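You operate a simulated robot arm through the tools that you are given. There is no shell and no other tool.

The job below is to be done with a simulated robot arm. You get a single attempt, and the scene is never put back.

JOB
Lift the ragged ten off lot one, square them in the vee and nest them back.
Fine: draw the pusher back.

The check looks at the end state, three seconds after you hand in, the way a careful person would. Anything else that was tipped, shoved, dropped, spilled or broken makes it a failure.

ROBOT AND FRAMES
A 6-joint arm with a two-finger parallel gripper, fixed in place. Base frame: the origin is on the floor under the middle of its stand, x ahead of it, y to its left, z up; the work surface is at about z = 0.612. Units: m, degrees, N and s.
With the tool pointing down near the work surface it reaches from about 0.1 to 0.74 m from the base axis. Its first joint turns from -166.0 to 166.0 degrees. Payload 3.91 kg.
Tool frame: the origin (TCP) lies between the finger pads and is the grasp point; the fingertips stand 0.03 m ahead of it; z points along the fingers, y is the line along which they close. The gripper opens to 0.11 m. The fingers are 0.02 m wide and 0.01 m thick; the gripper's body (0.048 by 0.112 m) begins 0.055 m behind the TCP.
Orientation is told as [roll, pitch, yaw] about the base's x, y, z axes, in that order, counted from this pose: with the fingers straight down and closing along the base's y, the tool's x points along the base's -x, its y along +y and its z along -z.

CONTROLS
- The arm moves only by the tool drive_tool. Its argument "deltas" is a list of rows, each an object of numbers (a shift or turn left out is 0, a gripper value left out holds the last): "tx", "ty", "tz": the shift along the tool's x, y, z in m; "rx", "ry", "rz": the turn, a rotation vector about the tool's x, y, z in degrees. In form: [{"tx": .., "ty": .., "tz": .., "rx": .., "ry": .., "rz": ..}, ...]. A call has 1 to 20 rows; each row is the pose to reach, as a shift and turn from the pose commanded when the call began, along the tool's axes at that moment. "gripper" is the finger opening in m, from 0 to 0.11, set as the call begins (left out, the last holds). A row lasts 0.2 s, in which the tool goes at most 0.05 m and 8.6 degrees; a call with a longer step from one row to the next is refused whole, and so is a gripper value outside its range. A pose out of reach is approached as far as the arm can. The call stops where the force on the tool passes 70 N (or 10 N more than at its start, if that is more) or the arm is blocked; 0.2 s more then pass. The fingers move at their own pace (about 0.045 m/s each) and stop on an object; they squeeze with about 23 N. The grip force told is the motor's: it shows also when the fingers shut on nothing. Time passes only in rows, and 0.2 s behind the last, so rows that repeat a pose let the fingers close. It gives the time, the measured TCP pose, the force on the tool (base axes), the opening and the grip force at its end, in the units of the frame above (readings bear some noise), with the torque about the TCP (base axes, N m) and any sound that the robot's microphone picked up.
- Cameras (640 x 400 px; columns grow to the right, rows downward): "scene" is fixed at [0.2328, -0.5099, 1.2229]; the picture's right is [0.99, -0.12, 0.00], its down [-0.05, -0.46, -0.88] and it looks along [0.10, 0.88, -0.47] (base axes); focal length 331 px, centre (320, 200). "wrist" rides on the gripper at [0.071, 0.022, -0.107] in the tool frame; the picture's right is [-0.29, 0.96, 0.00], its down [-0.76, -0.23, -0.61] and it looks along [-0.58, -0.18, 0.79] (tool axes); focal length 243 px, centre (320, 200). There is no depth. A picture from a camera that has moved, and an enlarged one, comes with that camera's place and axes in the base frame and with its lens. The place of the scene camera against the robot may be out by one fixed shift of up to 0.025 m in any direction.
- get_image(camera): a new picture of that camera. No time passes.
- raise_lower(by): slides the trunk up (or, below 0, down) by that many m; the arm rides with it, the base frame stays. It gives what a move gives, with no picture.
- close_up(camera, box): a new picture of the part [left, top, right, bottom] of that camera's present view, enlarged. No time passes.
- job_done(): hands the job in; it is judged then, once.

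Places have to be worked out from the pictures, the camera data and where the tool is seen. Open the gripper and draw the arm clear of the work before you hand the job in, unless the task says otherwise.

The tools are called after ">>>" as a command line: name --argument value ..., lists and objects as JSON in quotes. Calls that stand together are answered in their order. drive_tool: Moves the arm, as the interface text tells. Its arguments: {"type":"object","properties":{"deltas":{"type":"array"},"gripper":{"type":"number"}},"required":["deltas"]} The other tools are called the same way: raise_lower (by) moves the trunk up or down; get_image (camera) takes a picture; close_up (camera, box) takes an enlarged picture of a part of a camera's view; job_done () hands the job in.

At the start:

```text
t: 0.0
tcp_pos: [0.4103, 0.267, 0.9163]
ee_rot: [0.0, 0.0, 0.0]
contact_force: [0.0, 0.2, 0.6]
torque: [0.0, -0.04, 0.0]
width: 0.1102
gripper_force: 0.1
trunk travel left (down, up): [-0.425, 0.165]
```

scene: 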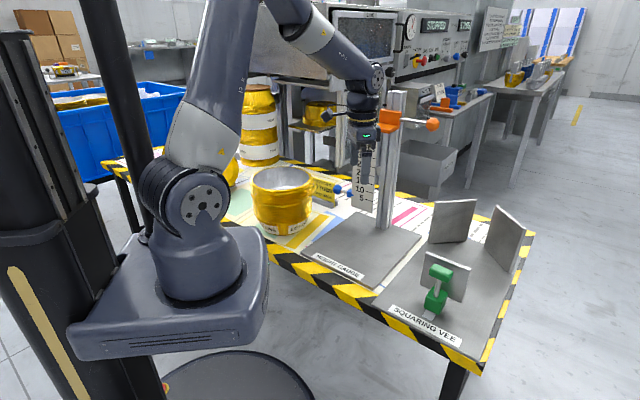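
wrist: 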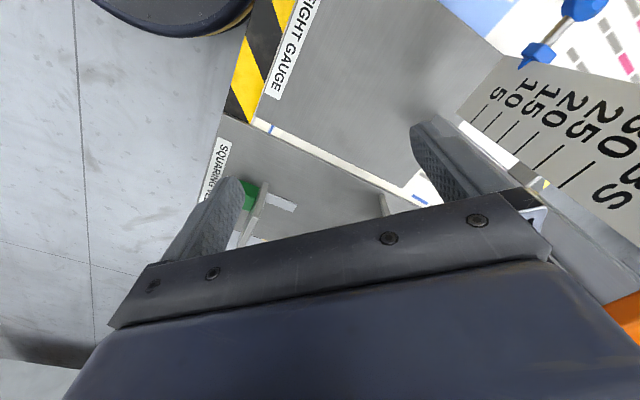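

I start by looking closely at the work area to understand the lots, the height gauge and the squaring vee.

>>> close_up --camera "scene" --box '[220, 140, 400, 260]'

>>> close_up --camera "scene" --box '[380, 180, 540, 360]'

>>> close_up --camera "scene" --box '[300, 0, 520, 140]'

>>> close_up --camera "scene" --box '[300, 80, 460, 220]'

>>> get_image --camera "wrist"

```text
3.33 times, centred on (310, 200) of scene
camera zoom: at [0.2328, -0.5099, 1.2229], right [0.99, -0.12, 0.0], down [-0.05, -0.46, -0.88], along [0.1, 0.88, -0.47], focal length 1103 px, centre (353, 200)
```

zoom: 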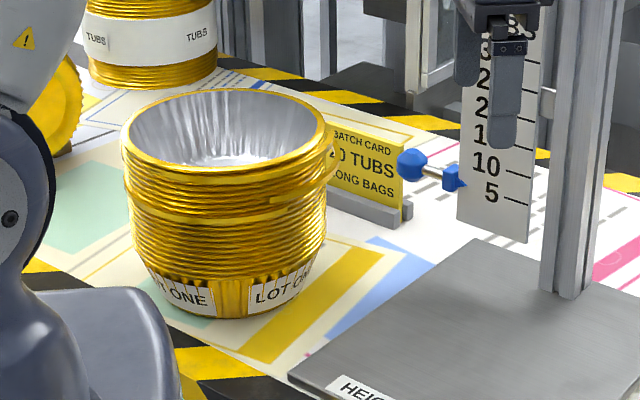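

```text
2.22 times, centred on (460, 270) of scene
camera zoom: at [0.2328, -0.5099, 1.2229], right [0.99, -0.12, 0.0], down [-0.05, -0.46, -0.88], along [0.1, 0.88, -0.47], focal length 735 px, centre (9, 44)
```

zoom: 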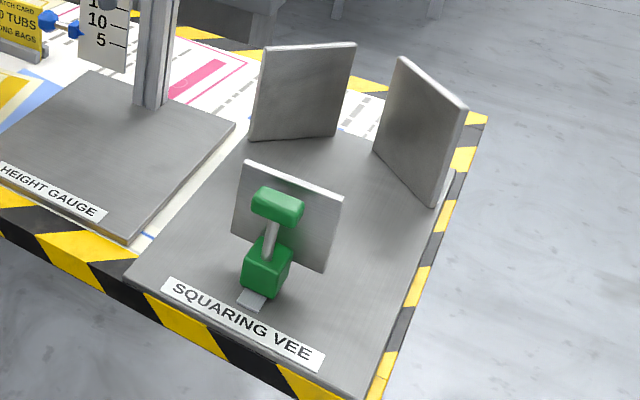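

```text
2.86 times, centred on (410, 70) of scene
camera zoom: at [0.2328, -0.5099, 1.2229], right [0.99, -0.12, 0.0], down [-0.05, -0.46, -0.88], along [0.1, 0.88, -0.47], focal length 946 px, centre (63, 571)
```

zoom: 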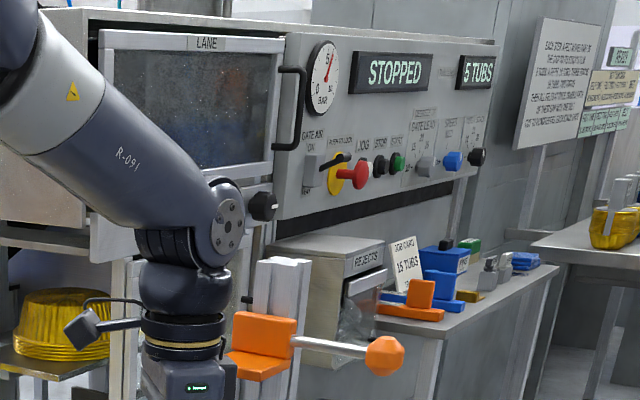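

```text
2.86 times, centred on (380, 150) of scene
camera zoom: at [0.2328, -0.5099, 1.2229], right [0.99, -0.12, 0.0], down [-0.05, -0.46, -0.88], along [0.1, 0.88, -0.47], focal length 946 px, centre (149, 343)
```

zoom: 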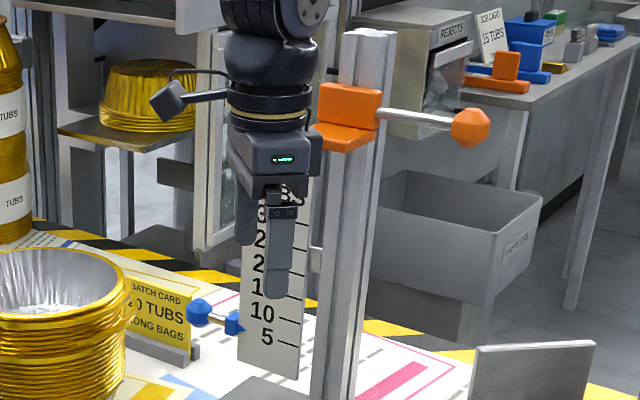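

```text
taken
camera wrist: at [0.3385, 0.2884, 1.0225], right [0.29, 0.96, 0.0], down [0.76, -0.23, 0.61], along [0.58, -0.18, -0.79], focal length 243 px, centre (320, 200)
```

wrist: 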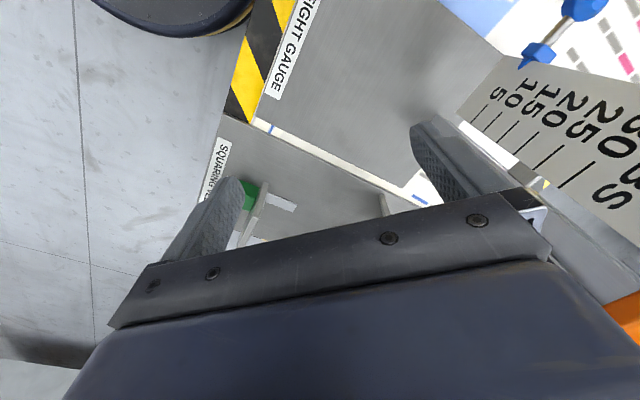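

The stack marked LOT ONE seems to stand near (0.22, 0.48), and the vee near (0.75, 0.2) with a green-handled pusher on its diagonal. I look closer at the stack's rims and at the pusher.

>>> close_up --camera "scene" --box '[245, 155, 325, 240]'

>>> close_up --camera "scene" --box '[250, 185, 320, 225]'

>>> close_up --camera "scene" --box '[410, 240, 480, 330]'

>>> close_up --camera "scene" --box '[300, 140, 400, 220]'

>>> close_up --camera "scene" --box '[470, 0, 570, 70]'

>>> close_up --camera "scene" --box '[180, 80, 300, 180]'

```text
4.71 times, centred on (285, 198) of scene
camera zoom: at [0.2328, -0.5099, 1.2229], right [0.99, -0.12, 0.0], down [-0.05, -0.46, -0.88], along [0.1, 0.88, -0.47], focal length 1557 px, centre (485, 212)
```

zoom: 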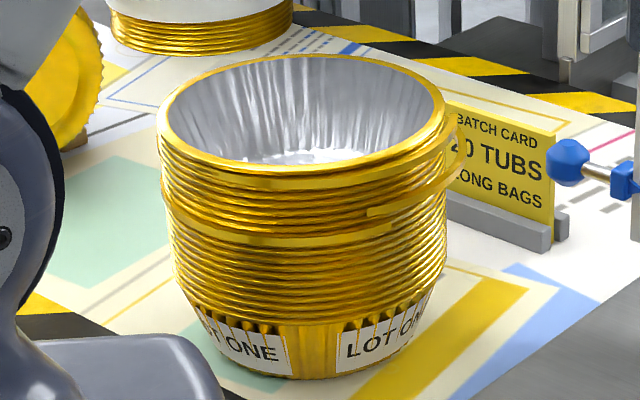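

```text
9.14 times, centred on (285, 205) of scene
camera zoom: at [0.2328, -0.5099, 1.2229], right [0.99, -0.12, 0.0], down [-0.05, -0.46, -0.88], along [0.1, 0.88, -0.47], focal length 3026 px, centre (640, 154)
```

zoom: 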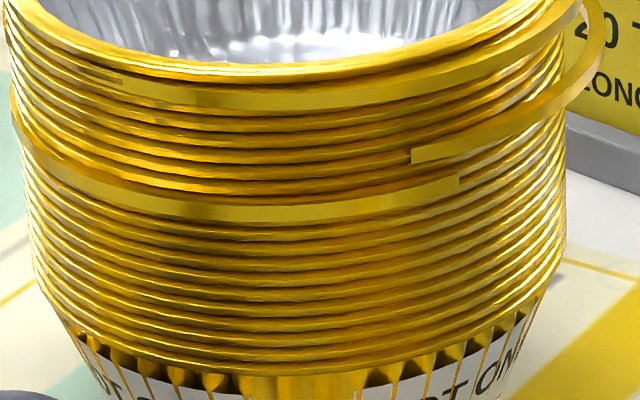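

```text
4.44 times, centred on (445, 285) of scene
camera zoom: at [0.2328, -0.5099, 1.2229], right [0.99, -0.12, 0.0], down [-0.05, -0.46, -0.88], along [0.1, 0.88, -0.47], focal length 1471 px, centre (-236, -178)
```

zoom: 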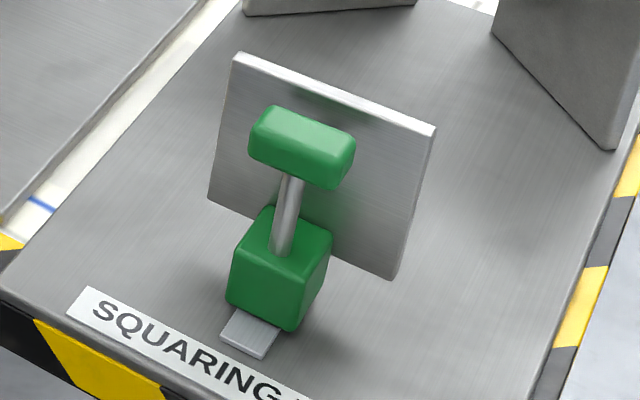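

```text
5.00 times, centred on (350, 180) of scene
camera zoom: at [0.2328, -0.5099, 1.2229], right [0.99, -0.12, 0.0], down [-0.05, -0.46, -0.88], along [0.1, 0.88, -0.47], focal length 1655 px, centre (170, 300)
```

zoom: 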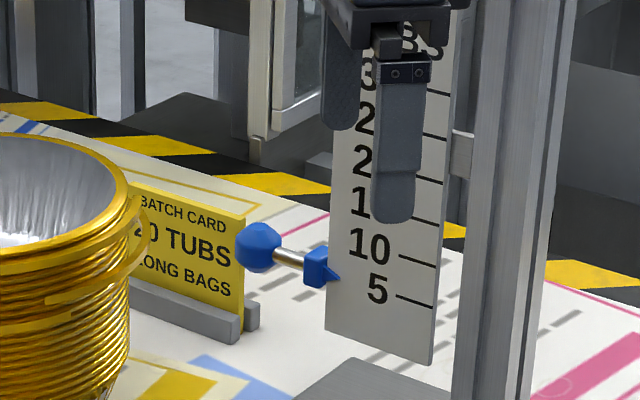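

```text
5.71 times, centred on (520, 35) of scene
camera zoom: at [0.2328, -0.5099, 1.2229], right [0.99, -0.12, 0.0], down [-0.05, -0.46, -0.88], along [0.1, 0.88, -0.47], focal length 1891 px, centre (-823, 1143)
```

zoom: 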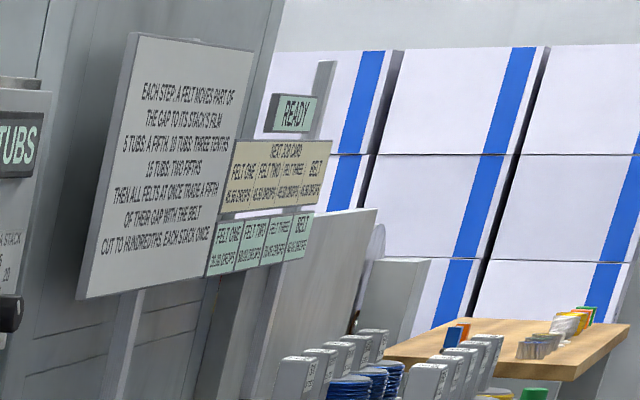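

```text
4.00 times, centred on (240, 130) of scene
camera zoom: at [0.2328, -0.5099, 1.2229], right [0.99, -0.12, 0.0], down [-0.05, -0.46, -0.88], along [0.1, 0.88, -0.47], focal length 1324 px, centre (640, 480)
```

zoom: 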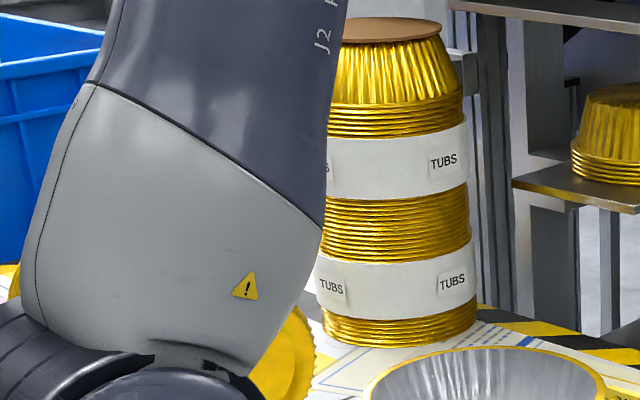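

The top rims look ragged, with a strip-like edge between upper and lower groups; nothing is near the planned path at this height. I move the tool to about (0.15, 0.40, 0.96) so the wrist camera can see the stack from above.

>>> drive_tool --deltas '[{"tx": 0.03, "ty": 0.015, "tz": -0.006}, {"tx": 0.065, "ty": 0.033, "tz": -0.012}, {"tx": 0.1, "ty": 0.05, "tz": -0.02}, {"tx": 0.135, "ty": 0.068, "tz": -0.028}, {"tx": 0.17, "ty": 0.085, "tz": -0.035}, {"tx": 0.2, "ty": 0.1, "tz": -0.04}, {"tx": 0.235, "ty": 0.12, "tz": -0.045}, {"tx": 0.26, "ty": 0.133, "tz": -0.05}, {"tx": 0.26, "ty": 0.133, "tz": -0.05}]'

>>> get_image --camera "wrist"

>>> get_image --camera "scene"

```text
t: 2.0
tcp_pos: [0.1478, 0.4002, 0.9665]
ee_rot: [0.0, -0.1, 0.0]
contact_force: [0.6, 0.2, 0.6]
torque: [0.02, -0.02, -0.02]
width: 0.1098
gripper_force: 0.1
trunk travel left (down, up): [-0.425, 0.165]
```

```text
taken
camera wrist: at [0.0756, 0.4216, 1.0721], right [0.29, 0.96, 0.0], down [0.76, -0.23, 0.61], along [0.58, -0.18, -0.79], focal length 243 px, centre (320, 200)
```

wrist: 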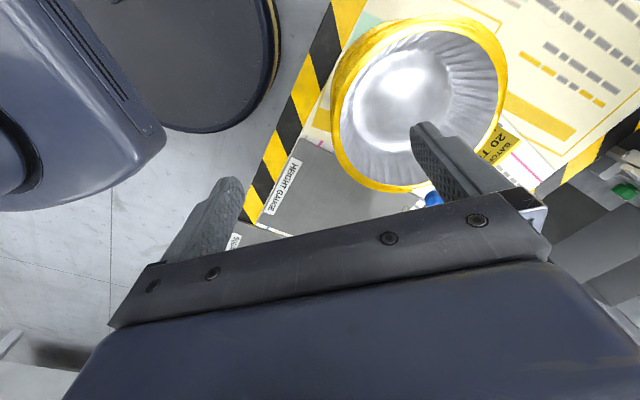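

```text
taken
```

scene: 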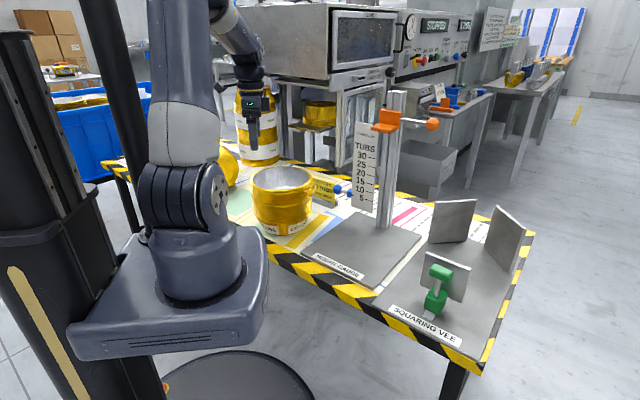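

The wrist camera now sees the tub rim. I enlarge it for exact place and for the raggedness of the rims.

>>> close_up --camera "wrist" --box '[310, 0, 530, 210]'

>>> close_up --camera "wrist" --box '[320, 100, 440, 200]'

>>> close_up --camera "scene" --box '[340, 100, 440, 220]'

>>> close_up --camera "scene" --box '[240, 140, 330, 240]'

```text
1.90 times, centred on (420, 105) of wrist
camera zoom: at [0.0756, 0.4216, 1.0721], right [0.29, 0.96, 0.0], down [0.76, -0.23, 0.61], along [0.58, -0.18, -0.79], focal length 462 px, centre (130, 381)
```

zoom: 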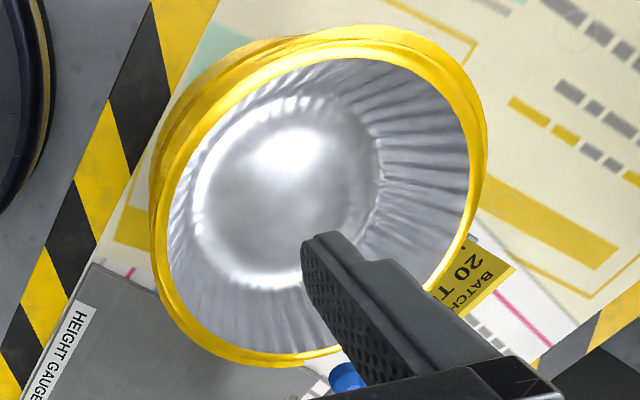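

```text
4.00 times, centred on (380, 150) of wrist
camera zoom: at [0.0756, 0.4216, 1.0721], right [0.29, 0.96, 0.0], down [0.76, -0.23, 0.61], along [0.58, -0.18, -0.79], focal length 970 px, centre (80, 400)
```

zoom: 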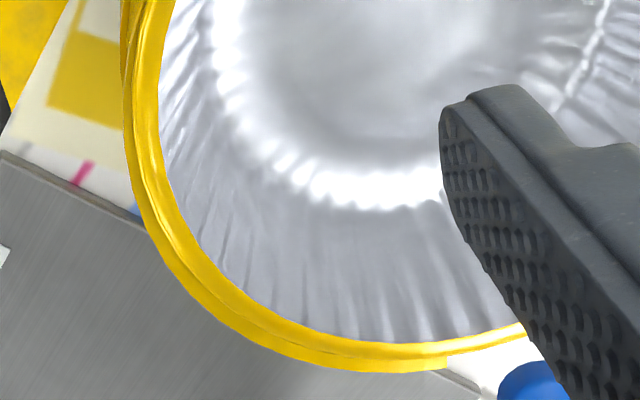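

```text
3.33 times, centred on (390, 160) of scene
camera zoom: at [0.2328, -0.5099, 1.2229], right [0.99, -0.12, 0.0], down [-0.05, -0.46, -0.88], along [0.1, 0.88, -0.47], focal length 1103 px, centre (87, 333)
```

zoom: 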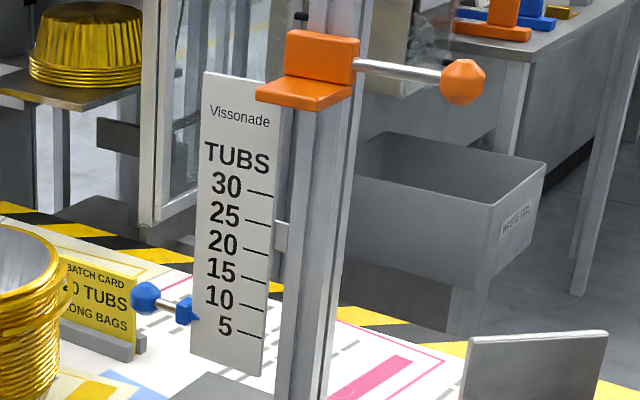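

```text
4.00 times, centred on (285, 190) of scene
camera zoom: at [0.2328, -0.5099, 1.2229], right [0.99, -0.12, 0.0], down [-0.05, -0.46, -0.88], along [0.1, 0.88, -0.47], focal length 1324 px, centre (460, 240)
```

zoom: 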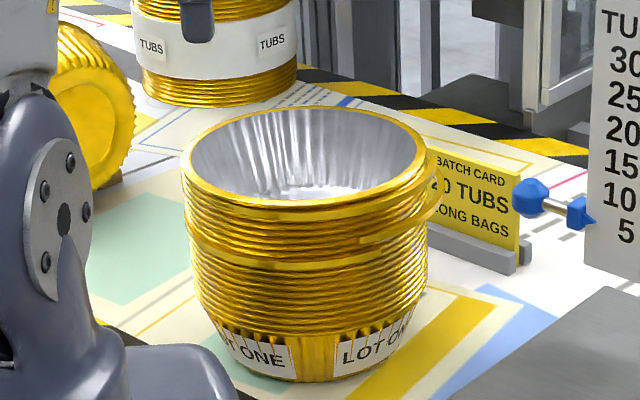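

The rim centre comes out near (0.21, 0.50) with the top at about z 0.78. I go to the −x side, slightly lower, to centre the stack in the wrist view and see its near wall.

>>> drive_tool --deltas '[{"tx": 0.02, "ty": 0.028, "tz": 0.012}, {"tx": 0.04, "ty": 0.056, "tz": 0.024}, {"tx": 0.06, "ty": 0.084, "tz": 0.036}, {"tx": 0.08, "ty": 0.112, "tz": 0.048}, {"tx": 0.1, "ty": 0.14, "tz": 0.06}, {"tx": 0.1, "ty": 0.14, "tz": 0.06}]'

>>> get_image --camera "wrist"

>>> get_image --camera "scene"

```text
t: 3.4
tcp_pos: [0.0485, 0.5414, 0.9048]
ee_rot: [0.0, 0.0, -0.1]
contact_force: [0.7, -0.3, -0.3]
torque: [-0.01, 0.01, 0.03]
width: 0.1102
gripper_force: 0.2
trunk travel left (down, up): [-0.425, 0.165]
```

```text
taken
camera wrist: at [-0.0234, 0.5624, 1.011], right [0.29, 0.96, 0.0], down [0.76, -0.23, 0.61], along [0.58, -0.18, -0.79], focal length 243 px, centre (320, 200)
```

wrist: 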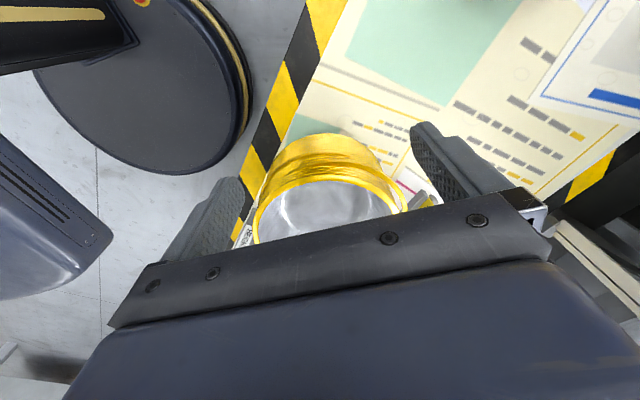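

```text
taken
```

scene: 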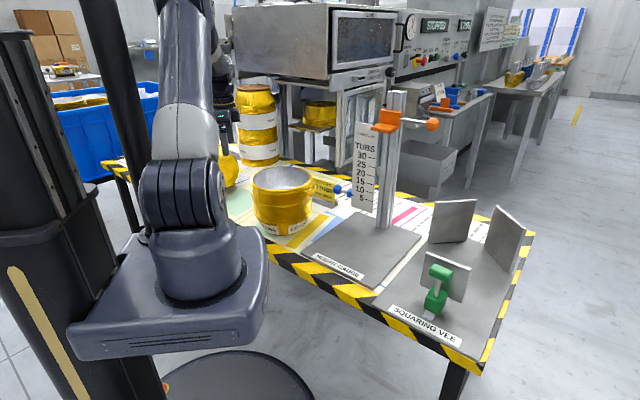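

I enlarge the near wall of the stack in this view.

>>> close_up --camera "wrist" --box '[235, 115, 425, 250]'

>>> close_up --camera "wrist" --box '[250, 125, 350, 190]'

```text
2.96 times, centred on (330, 182) of wrist
camera zoom: at [-0.0234, 0.5624, 1.011], right [0.29, 0.96, 0.0], down [0.76, -0.23, 0.61], along [0.58, -0.18, -0.79], focal length 719 px, centre (290, 252)
```

zoom: 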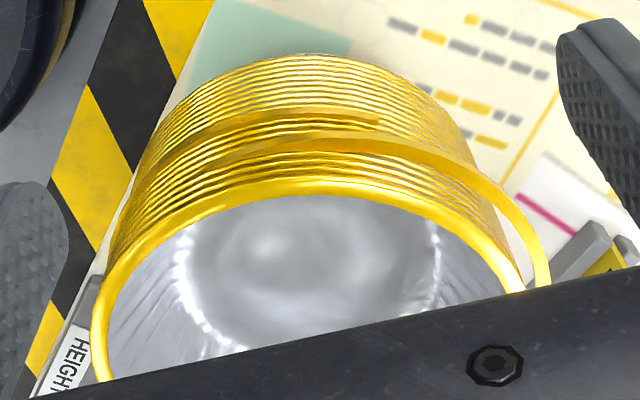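

```text
6.15 times, centred on (300, 158) of wrist
camera zoom: at [-0.0234, 0.5624, 1.011], right [0.29, 0.96, 0.0], down [0.76, -0.23, 0.61], along [0.58, -0.18, -0.79], focal length 1493 px, centre (443, 462)
```

zoom: 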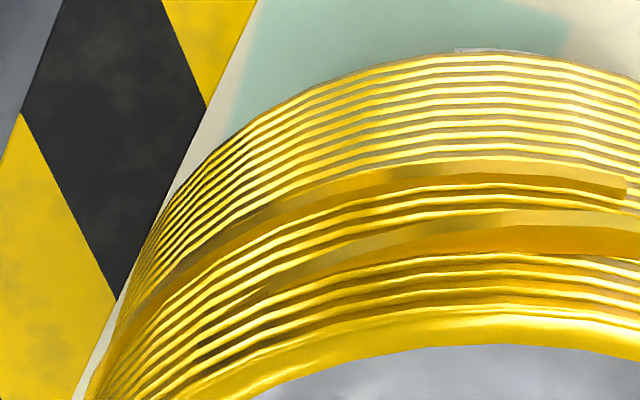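

Counting rims in this view, the arc nearest the lower group appears to be the tenth rim, with ten even rims below it. I move over the robot-facing side of the rim (about 247° around the stack), turn the closing line radial, and check both views from there.

>>> drive_tool --deltas '[{"tx": -0.02, "ty": -0.02, "rz": 4}, {"tx": -0.045, "ty": -0.045, "rz": 8}, {"tx": -0.07, "ty": -0.07, "rz": 12}, {"tx": -0.095, "ty": -0.095, "rz": 16}, {"tx": -0.115, "ty": -0.115, "rz": 20}, {"tx": -0.126, "ty": -0.128, "rz": 23}, {"tx": -0.126, "ty": -0.128, "rz": 23}]'

>>> get_image --camera "wrist"

>>> get_image --camera "scene"

>>> close_up --camera "scene" --box '[220, 100, 340, 240]'

```text
t: 5.0
tcp_pos: [0.1759, 0.4112, 0.9067]
ee_rot: [0.0, 0.1, -23.0]
contact_force: [0.0, -0.3, -0.7]
torque: [-0.01, 0.01, -0.01]
width: 0.11
gripper_force: 0.0
trunk travel left (down, up): [-0.425, 0.165]
```

```text
taken
camera wrist: at [0.1188, 0.4595, 1.0134], right [0.64, 0.77, 0.0], down [0.61, -0.51, 0.61], along [0.47, -0.39, -0.79], focal length 243 px, centre (320, 200)
```

wrist: 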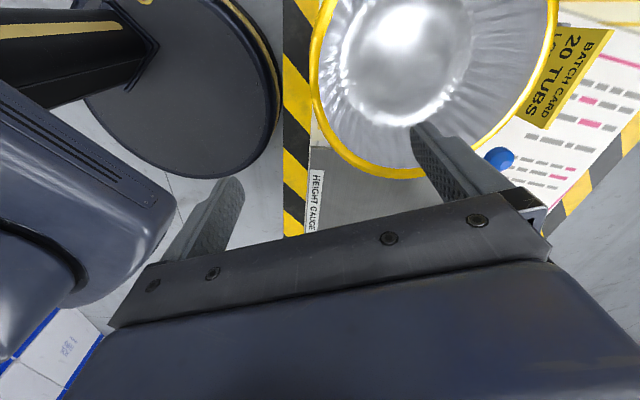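

```text
taken
```

scene: 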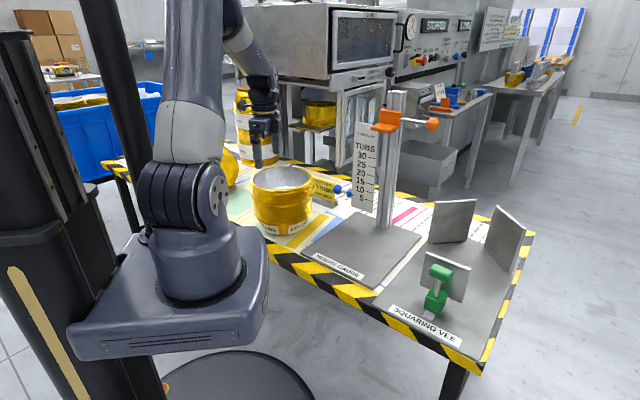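

```text
2.86 times, centred on (280, 170) of scene
camera zoom: at [0.2328, -0.5099, 1.2229], right [0.99, -0.12, 0.0], down [-0.05, -0.46, -0.88], along [0.1, 0.88, -0.47], focal length 946 px, centre (434, 286)
```

zoom: 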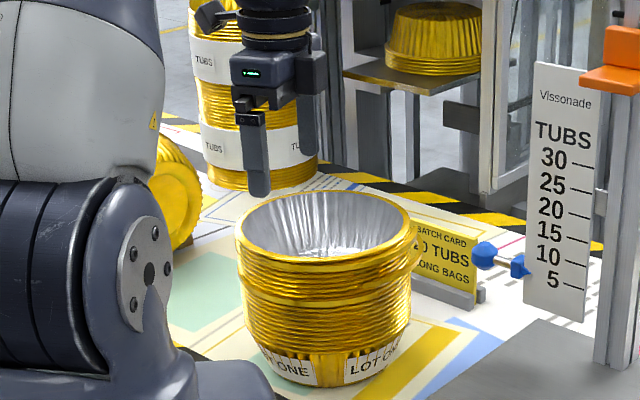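

The scene camera reads about 13 mm to the right of where the fingertip really is, so I will correct for that. I enlarge the rim in the wrist view for a better fit of the stack's centre.

>>> close_up --camera "wrist" --box '[300, 0, 570, 190]'

>>> close_up --camera "scene" --box '[240, 140, 330, 240]'

```text
2.11 times, centred on (435, 95) of wrist
camera zoom: at [0.1188, 0.4595, 1.0134], right [0.64, 0.77, 0.0], down [0.61, -0.51, 0.61], along [0.47, -0.39, -0.79], focal length 511 px, centre (78, 421)
```

zoom: 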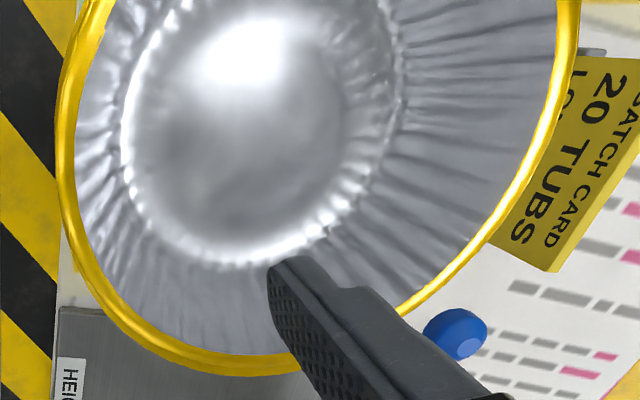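

```text
4.00 times, centred on (285, 190) of scene
camera zoom: at [0.2328, -0.5099, 1.2229], right [0.99, -0.12, 0.0], down [-0.05, -0.46, -0.88], along [0.1, 0.88, -0.47], focal length 1324 px, centre (460, 240)
```

zoom: 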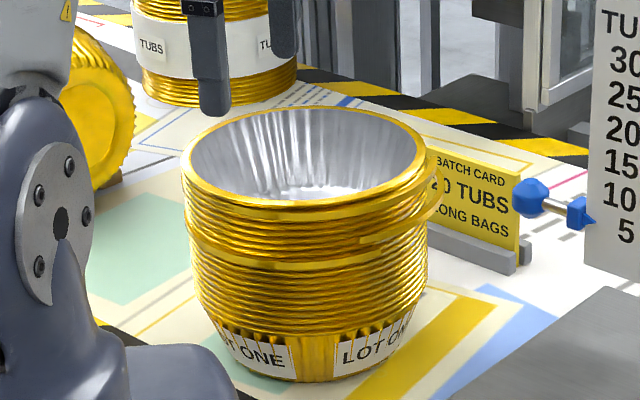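

From three wrist views and the corrected scene view I place the stack's axis at about (0.2115, 0.5015), rim radius about 0.101, top rim at z ≈ 0.778. I descend to have the fingertips just above rim height (tips z ≈ 0.79) and check again.

>>> drive_tool --deltas '[{"tx": 0.0026, "ty": 0.007, "tz": 0.025}, {"tx": 0.0026, "ty": 0.007, "tz": 0.05}, {"tx": 0.0026, "ty": 0.007, "tz": 0.07}, {"tx": 0.0026, "ty": 0.007, "tz": 0.085}, {"tx": 0.0026, "ty": 0.007, "tz": 0.085}]'

>>> get_image --camera "wrist"

>>> close_up --camera "scene" --box '[230, 130, 330, 240]'

```text
t: 6.2
tcp_pos: [0.1762, 0.4203, 0.8208]
ee_rot: [0.0, 0.0, -23.1]
contact_force: [0.0, 0.2, 0.2]
torque: [0.0, 0.04, 0.01]
width: 0.11
gripper_force: 0.1
trunk travel left (down, up): [-0.425, 0.165]
```

```text
taken
camera wrist: at [0.1186, 0.4672, 0.9273], right [0.64, 0.77, 0.0], down [0.61, -0.51, 0.61], along [0.47, -0.39, -0.79], focal length 243 px, centre (320, 200)
```

wrist: 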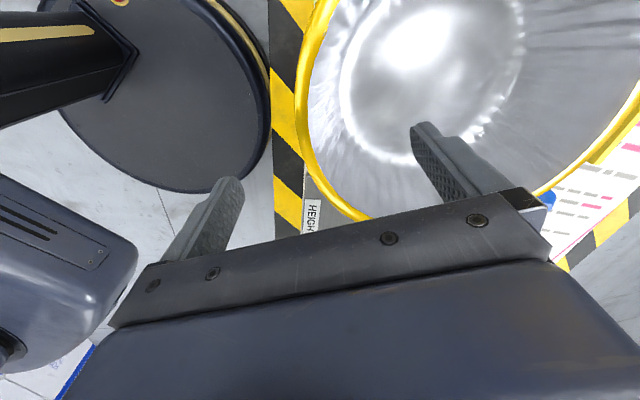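

```text
3.64 times, centred on (280, 185) of scene
camera zoom: at [0.2328, -0.5099, 1.2229], right [0.99, -0.12, 0.0], down [-0.05, -0.46, -0.88], along [0.1, 0.88, -0.47], focal length 1203 px, centre (466, 254)
```

zoom: 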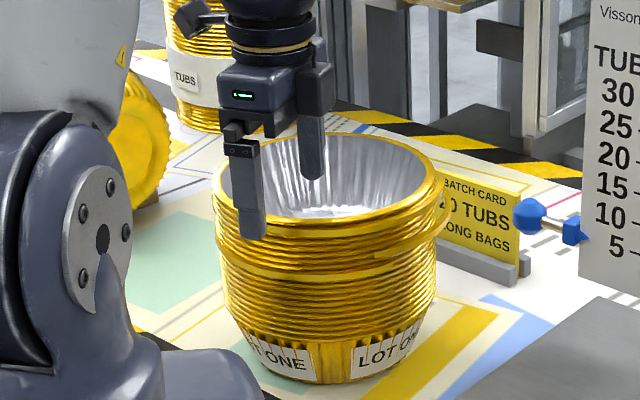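

The fingertip heights can now be compared directly with the rim. I enlarge around the near fingertip.

>>> close_up --camera "scene" --box '[250, 170, 300, 210]'

>>> close_up --camera "wrist" --box '[260, 100, 480, 240]'

```text
10.00 times, centred on (275, 190) of scene
camera zoom: at [0.2328, -0.5099, 1.2229], right [0.99, -0.12, 0.0], down [-0.05, -0.46, -0.88], along [0.1, 0.88, -0.47], focal length 3309 px, centre (770, 300)
```

zoom: 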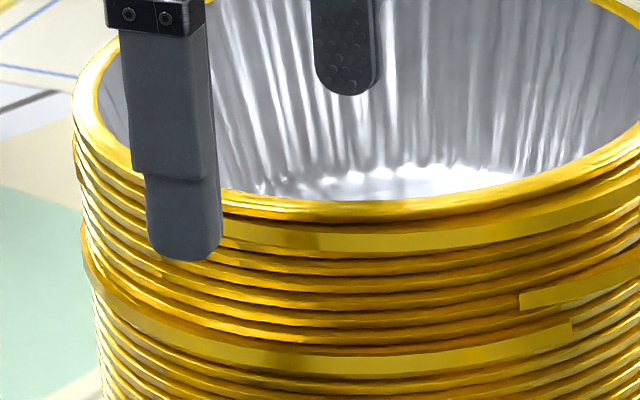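

```text
2.86 times, centred on (370, 170) of wrist
camera zoom: at [0.1186, 0.4672, 0.9273], right [0.64, 0.77, 0.0], down [0.61, -0.51, 0.61], along [0.47, -0.39, -0.79], focal length 693 px, centre (177, 286)
```

zoom: 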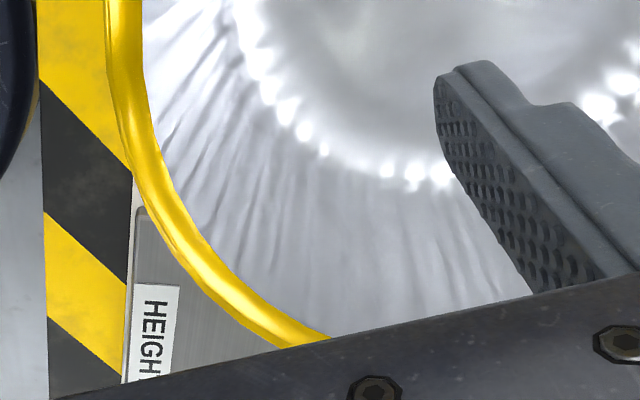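

The tips (z ≈ 0.791) sit about 9 mm above the top rim, which I put at z ≈ 0.782, and the jaws straddle the wall evenly. I descend 56 mm so the tips are just above the tenth rim and clear of the tub floor, still open.

>>> drive_tool --deltas '[{"tz": 0.015}, {"tz": 0.03}, {"tz": 0.042}, {"tz": 0.05}, {"tz": 0.056}, {"tz": 0.056}]'

>>> close_up --camera "scene" --box '[240, 150, 320, 215]'

>>> get_image --camera "wrist"

```text
t: 7.6
tcp_pos: [0.1773, 0.4187, 0.765]
ee_rot: [0.0, -0.1, -23.0]
contact_force: [-0.1, 0.2, -0.7]
torque: [0.03, 0.03, 0.01]
width: 0.11
gripper_force: 0.2
trunk travel left (down, up): [-0.425, 0.165]
```

```text
6.15 times, centred on (280, 182) of scene
camera zoom: at [0.2328, -0.5099, 1.2229], right [0.99, -0.12, 0.0], down [-0.05, -0.46, -0.88], along [0.1, 0.88, -0.47], focal length 2036 px, centre (566, 308)
```

zoom: 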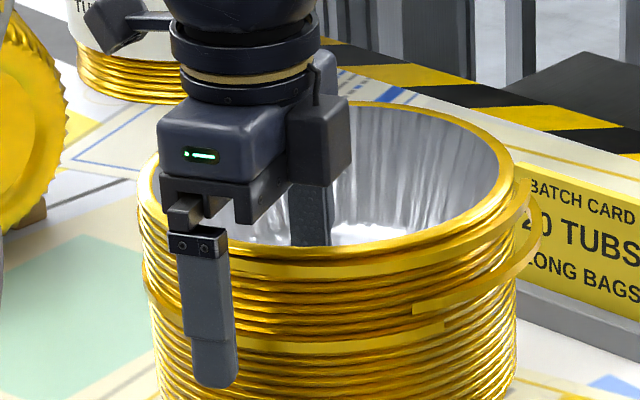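

```text
taken
camera wrist: at [0.1185, 0.4666, 0.8711], right [0.64, 0.77, 0.0], down [0.61, -0.51, 0.61], along [0.47, -0.39, -0.79], focal length 243 px, centre (320, 200)
```

wrist: 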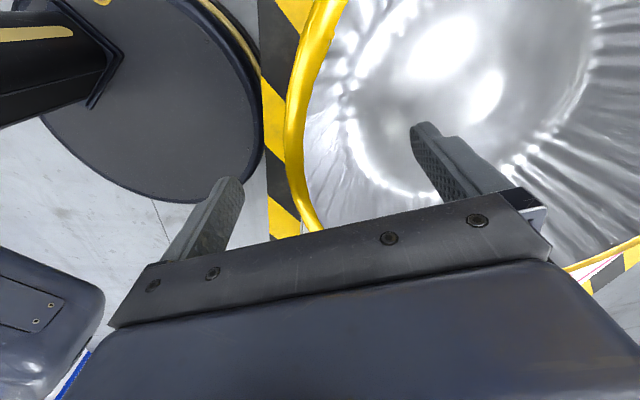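

No contact. I close partway to 0.05 m and check the gap on both sides of the wall.

>>> drive_tool --deltas '[{"tz": 0}, {"tz": 0}, {"tz": 0}, {"tz": 0}]' --gripper 0.05

>>> close_up --camera "scene" --box '[240, 150, 320, 215]'

>>> close_up --camera "wrist" --box '[180, 90, 480, 280]'

```text
t: 8.6
tcp_pos: [0.1753, 0.4173, 0.7656]
ee_rot: [0.0, 0.0, -23.0]
contact_force: [0.1, 0.5, -0.3]
torque: [0.0, 0.0, -0.02]
width: 0.05
gripper_force: 0.0
trunk travel left (down, up): [-0.425, 0.165]
```

```text
6.15 times, centred on (280, 182) of scene
camera zoom: at [0.2328, -0.5099, 1.2229], right [0.99, -0.12, 0.0], down [-0.05, -0.46, -0.88], along [0.1, 0.88, -0.47], focal length 2036 px, centre (566, 308)
```

zoom: 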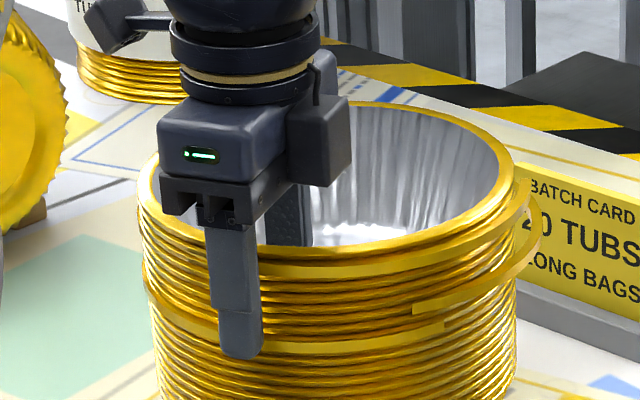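

```text
2.11 times, centred on (330, 185) of wrist
camera zoom: at [0.1185, 0.4666, 0.8711], right [0.64, 0.77, 0.0], down [0.61, -0.51, 0.61], along [0.47, -0.39, -0.79], focal length 511 px, centre (299, 232)
```

zoom: 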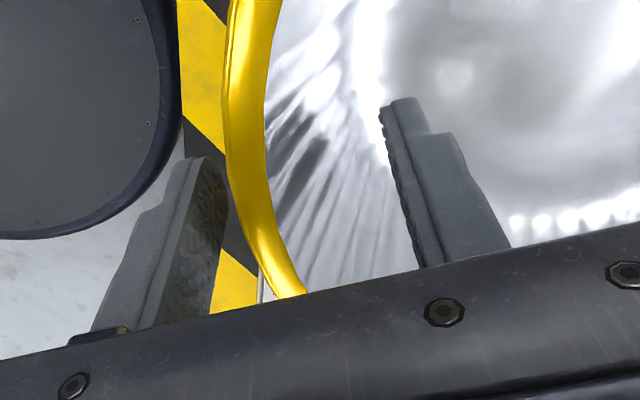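

I enlarge the fingertip region to see exactly where the tip ends relative to the tenth rim (the lower protruding arc).

>>> close_up --camera "scene" --box '[256, 185, 296, 212]'

>>> close_up --camera "wrist" --box '[260, 120, 400, 230]'

```text
14.81 times, centred on (276, 198) of scene
camera zoom: at [0.2328, -0.5099, 1.2229], right [0.99, -0.12, 0.0], down [-0.05, -0.46, -0.88], along [0.1, 0.88, -0.47], focal length 4902 px, centre (972, 222)
```

zoom: 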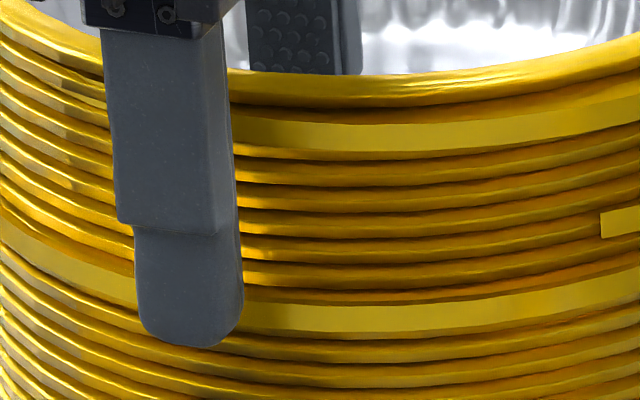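

```text
3.64 times, centred on (330, 175) of wrist
camera zoom: at [0.1185, 0.4666, 0.8711], right [0.64, 0.77, 0.0], down [0.61, -0.51, 0.61], along [0.47, -0.39, -0.79], focal length 882 px, centre (284, 291)
```

zoom: 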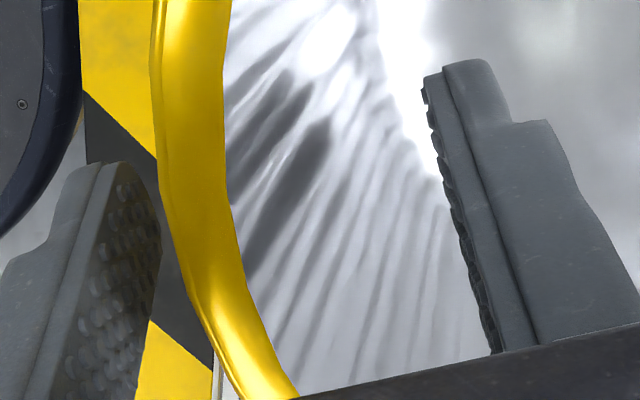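

Rims count out as 1…10 with arcs at the 3rd, 7th and 10th; the outer fingertip ends right at the tenth rim, above the eleventh. I close further to 0.036 and look before squeezing.

>>> drive_tool --deltas '[{"tz": 0}, {"tz": 0}]' --gripper 0.036

>>> close_up --camera "scene" --box '[250, 175, 300, 212]'

>>> close_up --camera "wrist" --box '[220, 110, 400, 240]'

```text
t: 9.2
tcp_pos: [0.1761, 0.4192, 0.7661]
ee_rot: [0.0, -0.1, -23.0]
contact_force: [0.3, 1.1, -0.5]
torque: [0.0, 0.01, 0.01]
width: 0.0357
gripper_force: 0.0
trunk travel left (down, up): [-0.425, 0.165]
```

```text
10.81 times, centred on (275, 194) of scene
camera zoom: at [0.2328, -0.5099, 1.2229], right [0.99, -0.12, 0.0], down [-0.05, -0.46, -0.88], along [0.1, 0.88, -0.47], focal length 3578 px, centre (806, 270)
```

zoom: 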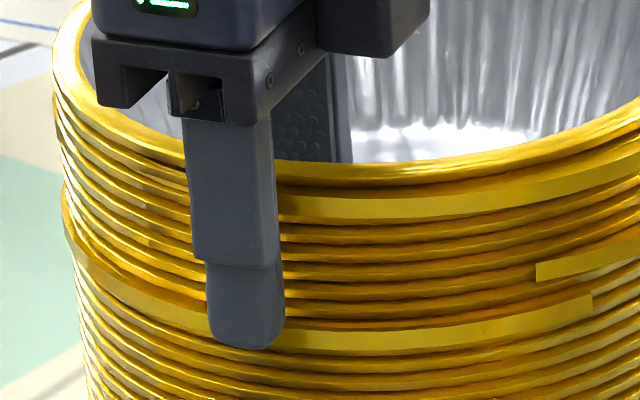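

```text
3.08 times, centred on (310, 175) of wrist
camera zoom: at [0.1185, 0.4666, 0.8712], right [0.64, 0.77, 0.0], down [0.61, -0.51, 0.61], along [0.47, -0.39, -0.79], focal length 746 px, centre (351, 277)
```

zoom: 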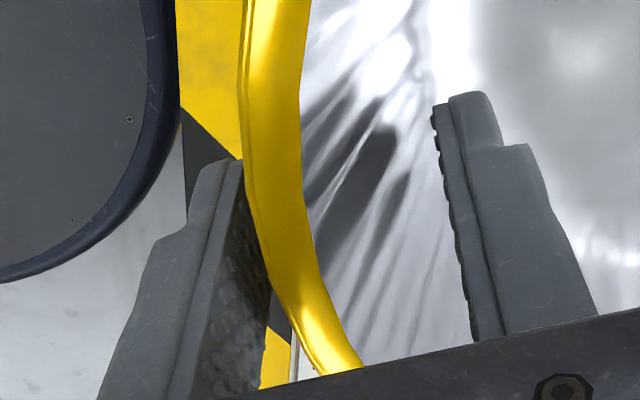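

Gaps look even; I keep closing in small steps, to 0.030.

>>> drive_tool --deltas '[{"tz": 0}, {"tz": 0}]' --gripper 0.03

>>> close_up --camera "scene" --box '[250, 175, 300, 212]'

>>> close_up --camera "wrist" --box '[220, 110, 400, 240]'

```text
t: 9.8
tcp_pos: [0.1758, 0.4191, 0.7642]
ee_rot: [0.0, 0.0, -23.0]
contact_force: [-0.4, 0.5, 0.2]
torque: [-0.02, 0.0, 0.03]
width: 0.03
gripper_force: 0.0
trunk travel left (down, up): [-0.425, 0.165]
```

```text
10.81 times, centred on (275, 194) of scene
camera zoom: at [0.2328, -0.5099, 1.2229], right [0.99, -0.12, 0.0], down [-0.05, -0.46, -0.88], along [0.1, 0.88, -0.47], focal length 3578 px, centre (806, 270)
```

zoom: 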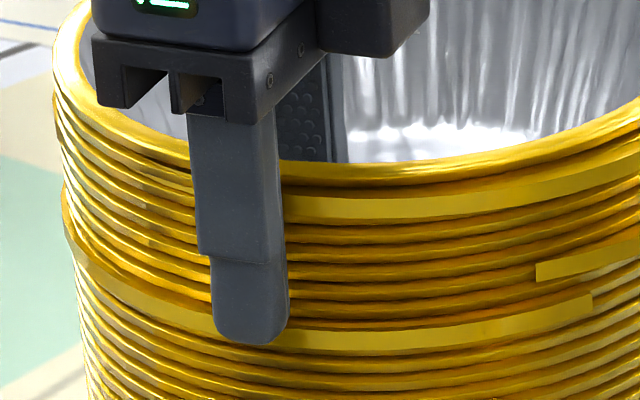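

```text
3.08 times, centred on (310, 175) of wrist
camera zoom: at [0.1185, 0.4666, 0.8711], right [0.64, 0.77, 0.0], down [0.61, -0.51, 0.61], along [0.47, -0.39, -0.79], focal length 746 px, centre (351, 277)
```

zoom: 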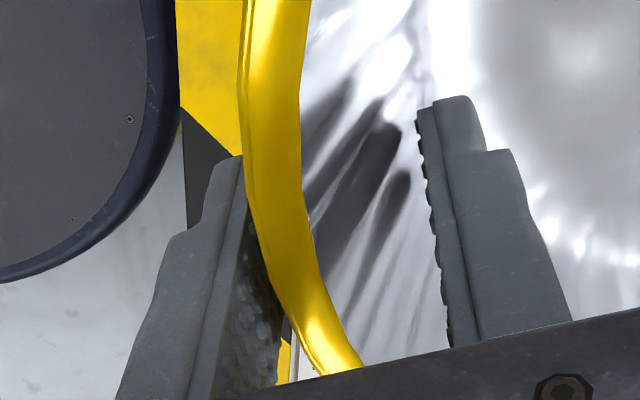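

Still no contact and the rim has not moved. Next step to 0.025.

>>> drive_tool --deltas '[{"tz": 0}, {"tz": 0}]' --gripper 0.025

>>> close_up --camera "scene" --box '[250, 175, 300, 212]'

>>> close_up --camera "wrist" --box '[220, 110, 400, 240]'

```text
t: 10.4
tcp_pos: [0.1761, 0.419, 0.7652]
ee_rot: [0.0, 0.0, -23.1]
contact_force: [-0.1, -0.2, -0.6]
torque: [0.01, 0.02, 0.0]
width: 0.0249
gripper_force: 0.1
trunk travel left (down, up): [-0.425, 0.165]
```

```text
10.81 times, centred on (275, 194) of scene
camera zoom: at [0.2328, -0.5099, 1.2229], right [0.99, -0.12, 0.0], down [-0.05, -0.46, -0.88], along [0.1, 0.88, -0.47], focal length 3578 px, centre (806, 270)
```

zoom: 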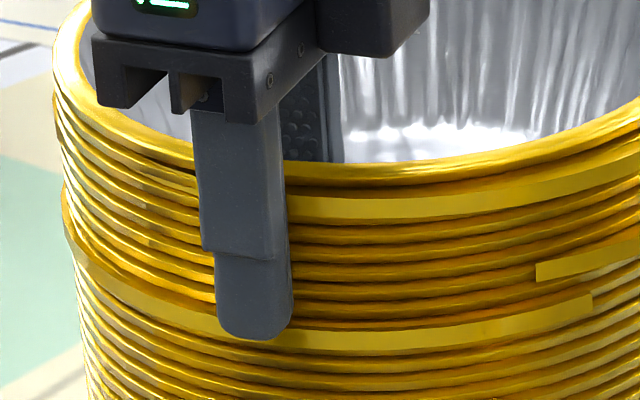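

```text
3.08 times, centred on (310, 175) of wrist
camera zoom: at [0.1185, 0.4666, 0.8711], right [0.64, 0.77, 0.0], down [0.61, -0.51, 0.61], along [0.47, -0.39, -0.79], focal length 746 px, centre (351, 277)
```

zoom: 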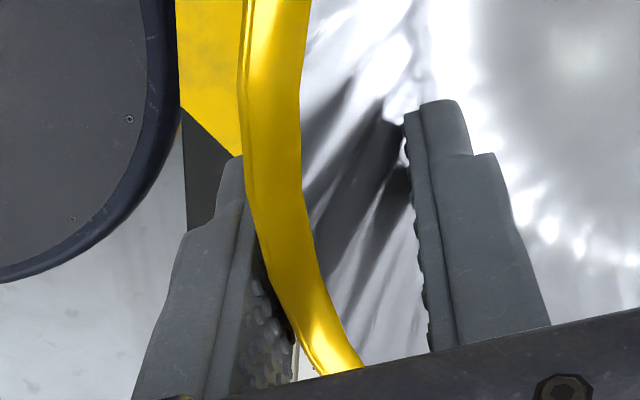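

The inner tip and its shadow nearly meet, so contact is close. I continue to 0.020.

>>> drive_tool --deltas '[{"tz": 0}, {"tz": 0}]' --gripper 0.02

>>> close_up --camera "scene" --box '[250, 175, 300, 212]'

>>> close_up --camera "wrist" --box '[220, 110, 400, 240]'

```text
t: 11.0
tcp_pos: [0.1746, 0.4194, 0.7646]
ee_rot: [0.0, 0.0, -22.9]
contact_force: [0.0, -0.3, -0.2]
torque: [-0.03, 0.0, 0.01]
width: 0.0201
gripper_force: 0.1
trunk travel left (down, up): [-0.425, 0.165]
```

```text
10.81 times, centred on (275, 194) of scene
camera zoom: at [0.2328, -0.5099, 1.2229], right [0.99, -0.12, 0.0], down [-0.05, -0.46, -0.88], along [0.1, 0.88, -0.47], focal length 3578 px, centre (806, 270)
```

zoom: 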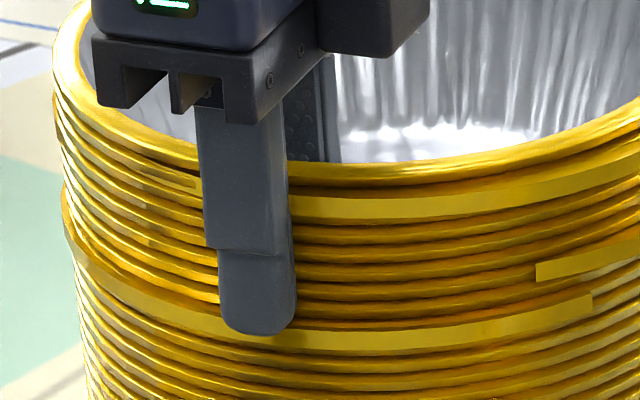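

```text
3.08 times, centred on (310, 175) of wrist
camera zoom: at [0.1185, 0.4666, 0.8711], right [0.64, 0.77, 0.0], down [0.61, -0.51, 0.61], along [0.47, -0.39, -0.79], focal length 746 px, centre (351, 277)
```

zoom: 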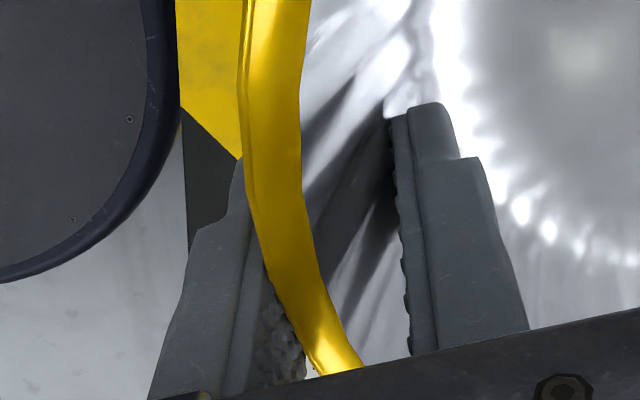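

Still free; the rim is unmoved. I continue to 0.015.

>>> drive_tool --deltas '[{"tz": 0}, {"tz": 0}]' --gripper 0.015

>>> close_up --camera "scene" --box '[250, 175, 300, 212]'

>>> close_up --camera "wrist" --box '[220, 110, 400, 240]'

```text
t: 11.6
tcp_pos: [0.1767, 0.4193, 0.7653]
ee_rot: [0.0, 0.0, -23.0]
contact_force: [-0.2, 0.0, 1.1]
torque: [0.06, -0.01, 0.06]
width: 0.0161
gripper_force: 4.7
trunk travel left (down, up): [-0.425, 0.165]
```

```text
10.81 times, centred on (275, 194) of scene
camera zoom: at [0.2328, -0.5099, 1.2229], right [0.99, -0.12, 0.0], down [-0.05, -0.46, -0.88], along [0.1, 0.88, -0.47], focal length 3578 px, centre (806, 270)
```

zoom: 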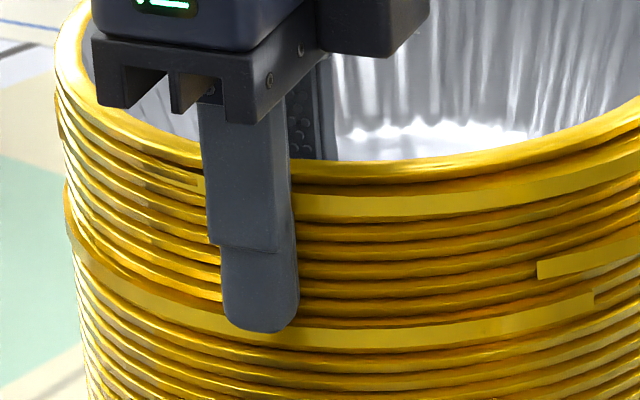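

```text
3.08 times, centred on (310, 175) of wrist
camera zoom: at [0.1185, 0.4666, 0.8712], right [0.64, 0.77, 0.0], down [0.61, -0.51, 0.61], along [0.47, -0.39, -0.79], focal length 746 px, centre (351, 277)
```

zoom: 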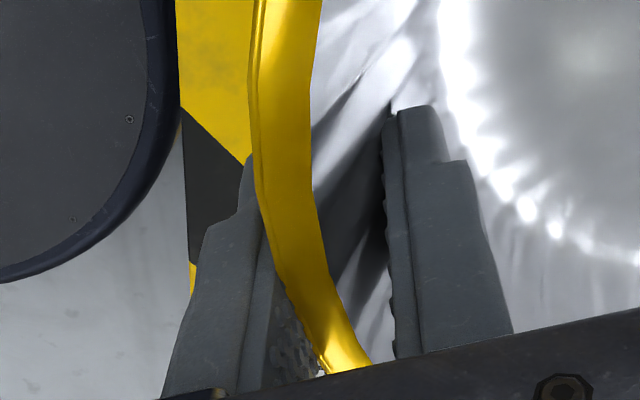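

Both fingers now bear (width 0.016, force 4.7 N) and the rim shifted only about a millimetre. I squeeze fully and hold.

>>> drive_tool --deltas '[{"tz": 0}, {"tz": 0}, {"tz": 0}, {"tz": 0}]' --gripper 0.0

>>> close_up --camera "scene" --box '[240, 160, 320, 240]'

```text
t: 12.6
tcp_pos: [0.1766, 0.4185, 0.764]
ee_rot: [0.0, -0.1, -23.0]
contact_force: [-0.8, 0.5, 0.5]
torque: [0.29, -0.09, 0.1]
width: 0.0154
gripper_force: 23.6
trunk travel left (down, up): [-0.425, 0.165]
```

```text
5.00 times, centred on (280, 200) of scene
camera zoom: at [0.2328, -0.5099, 1.2229], right [0.99, -0.12, 0.0], down [-0.05, -0.46, -0.88], along [0.1, 0.88, -0.47], focal length 1655 px, centre (520, 200)
```

zoom: 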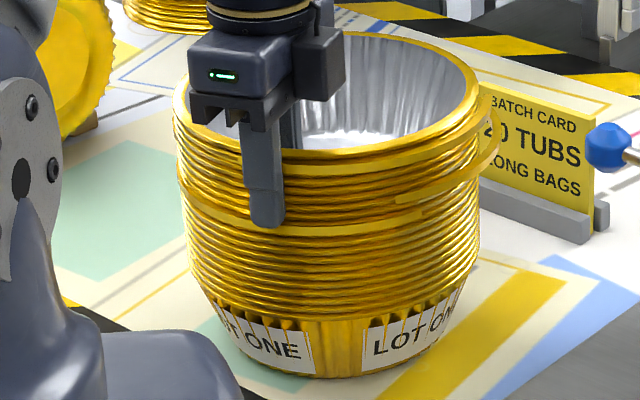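

Firm grip at 23.6 N. I lift 10 mm slowly and check that exactly the ten come away.

>>> drive_tool --deltas '[{"tz": -0.002}, {"tz": -0.004}, {"tz": -0.007}, {"tz": -0.01}, {"tz": -0.01}]'

>>> close_up --camera "scene" --box '[240, 160, 320, 240]'

```text
t: 13.8
tcp_pos: [0.1761, 0.419, 0.7759]
ee_rot: [-0.1, 0.0, -23.0]
contact_force: [-0.1, 0.3, -1.2]
torque: [-0.03, 0.01, 0.04]
width: 0.0154
gripper_force: 22.6
trunk travel left (down, up): [-0.425, 0.165]
```

```text
5.00 times, centred on (280, 200) of scene
camera zoom: at [0.2328, -0.5099, 1.2229], right [0.99, -0.12, 0.0], down [-0.05, -0.46, -0.88], along [0.1, 0.88, -0.47], focal length 1655 px, centre (520, 200)
```

zoom: 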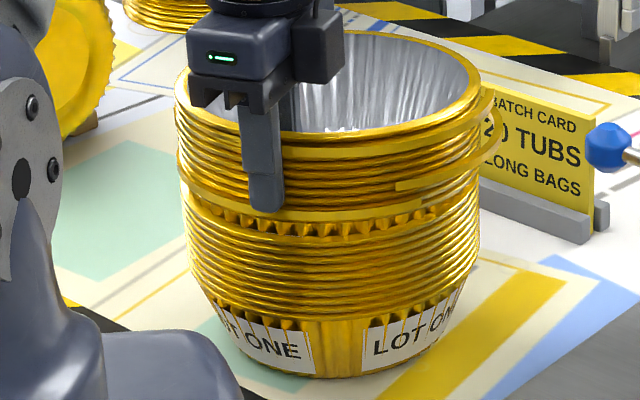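

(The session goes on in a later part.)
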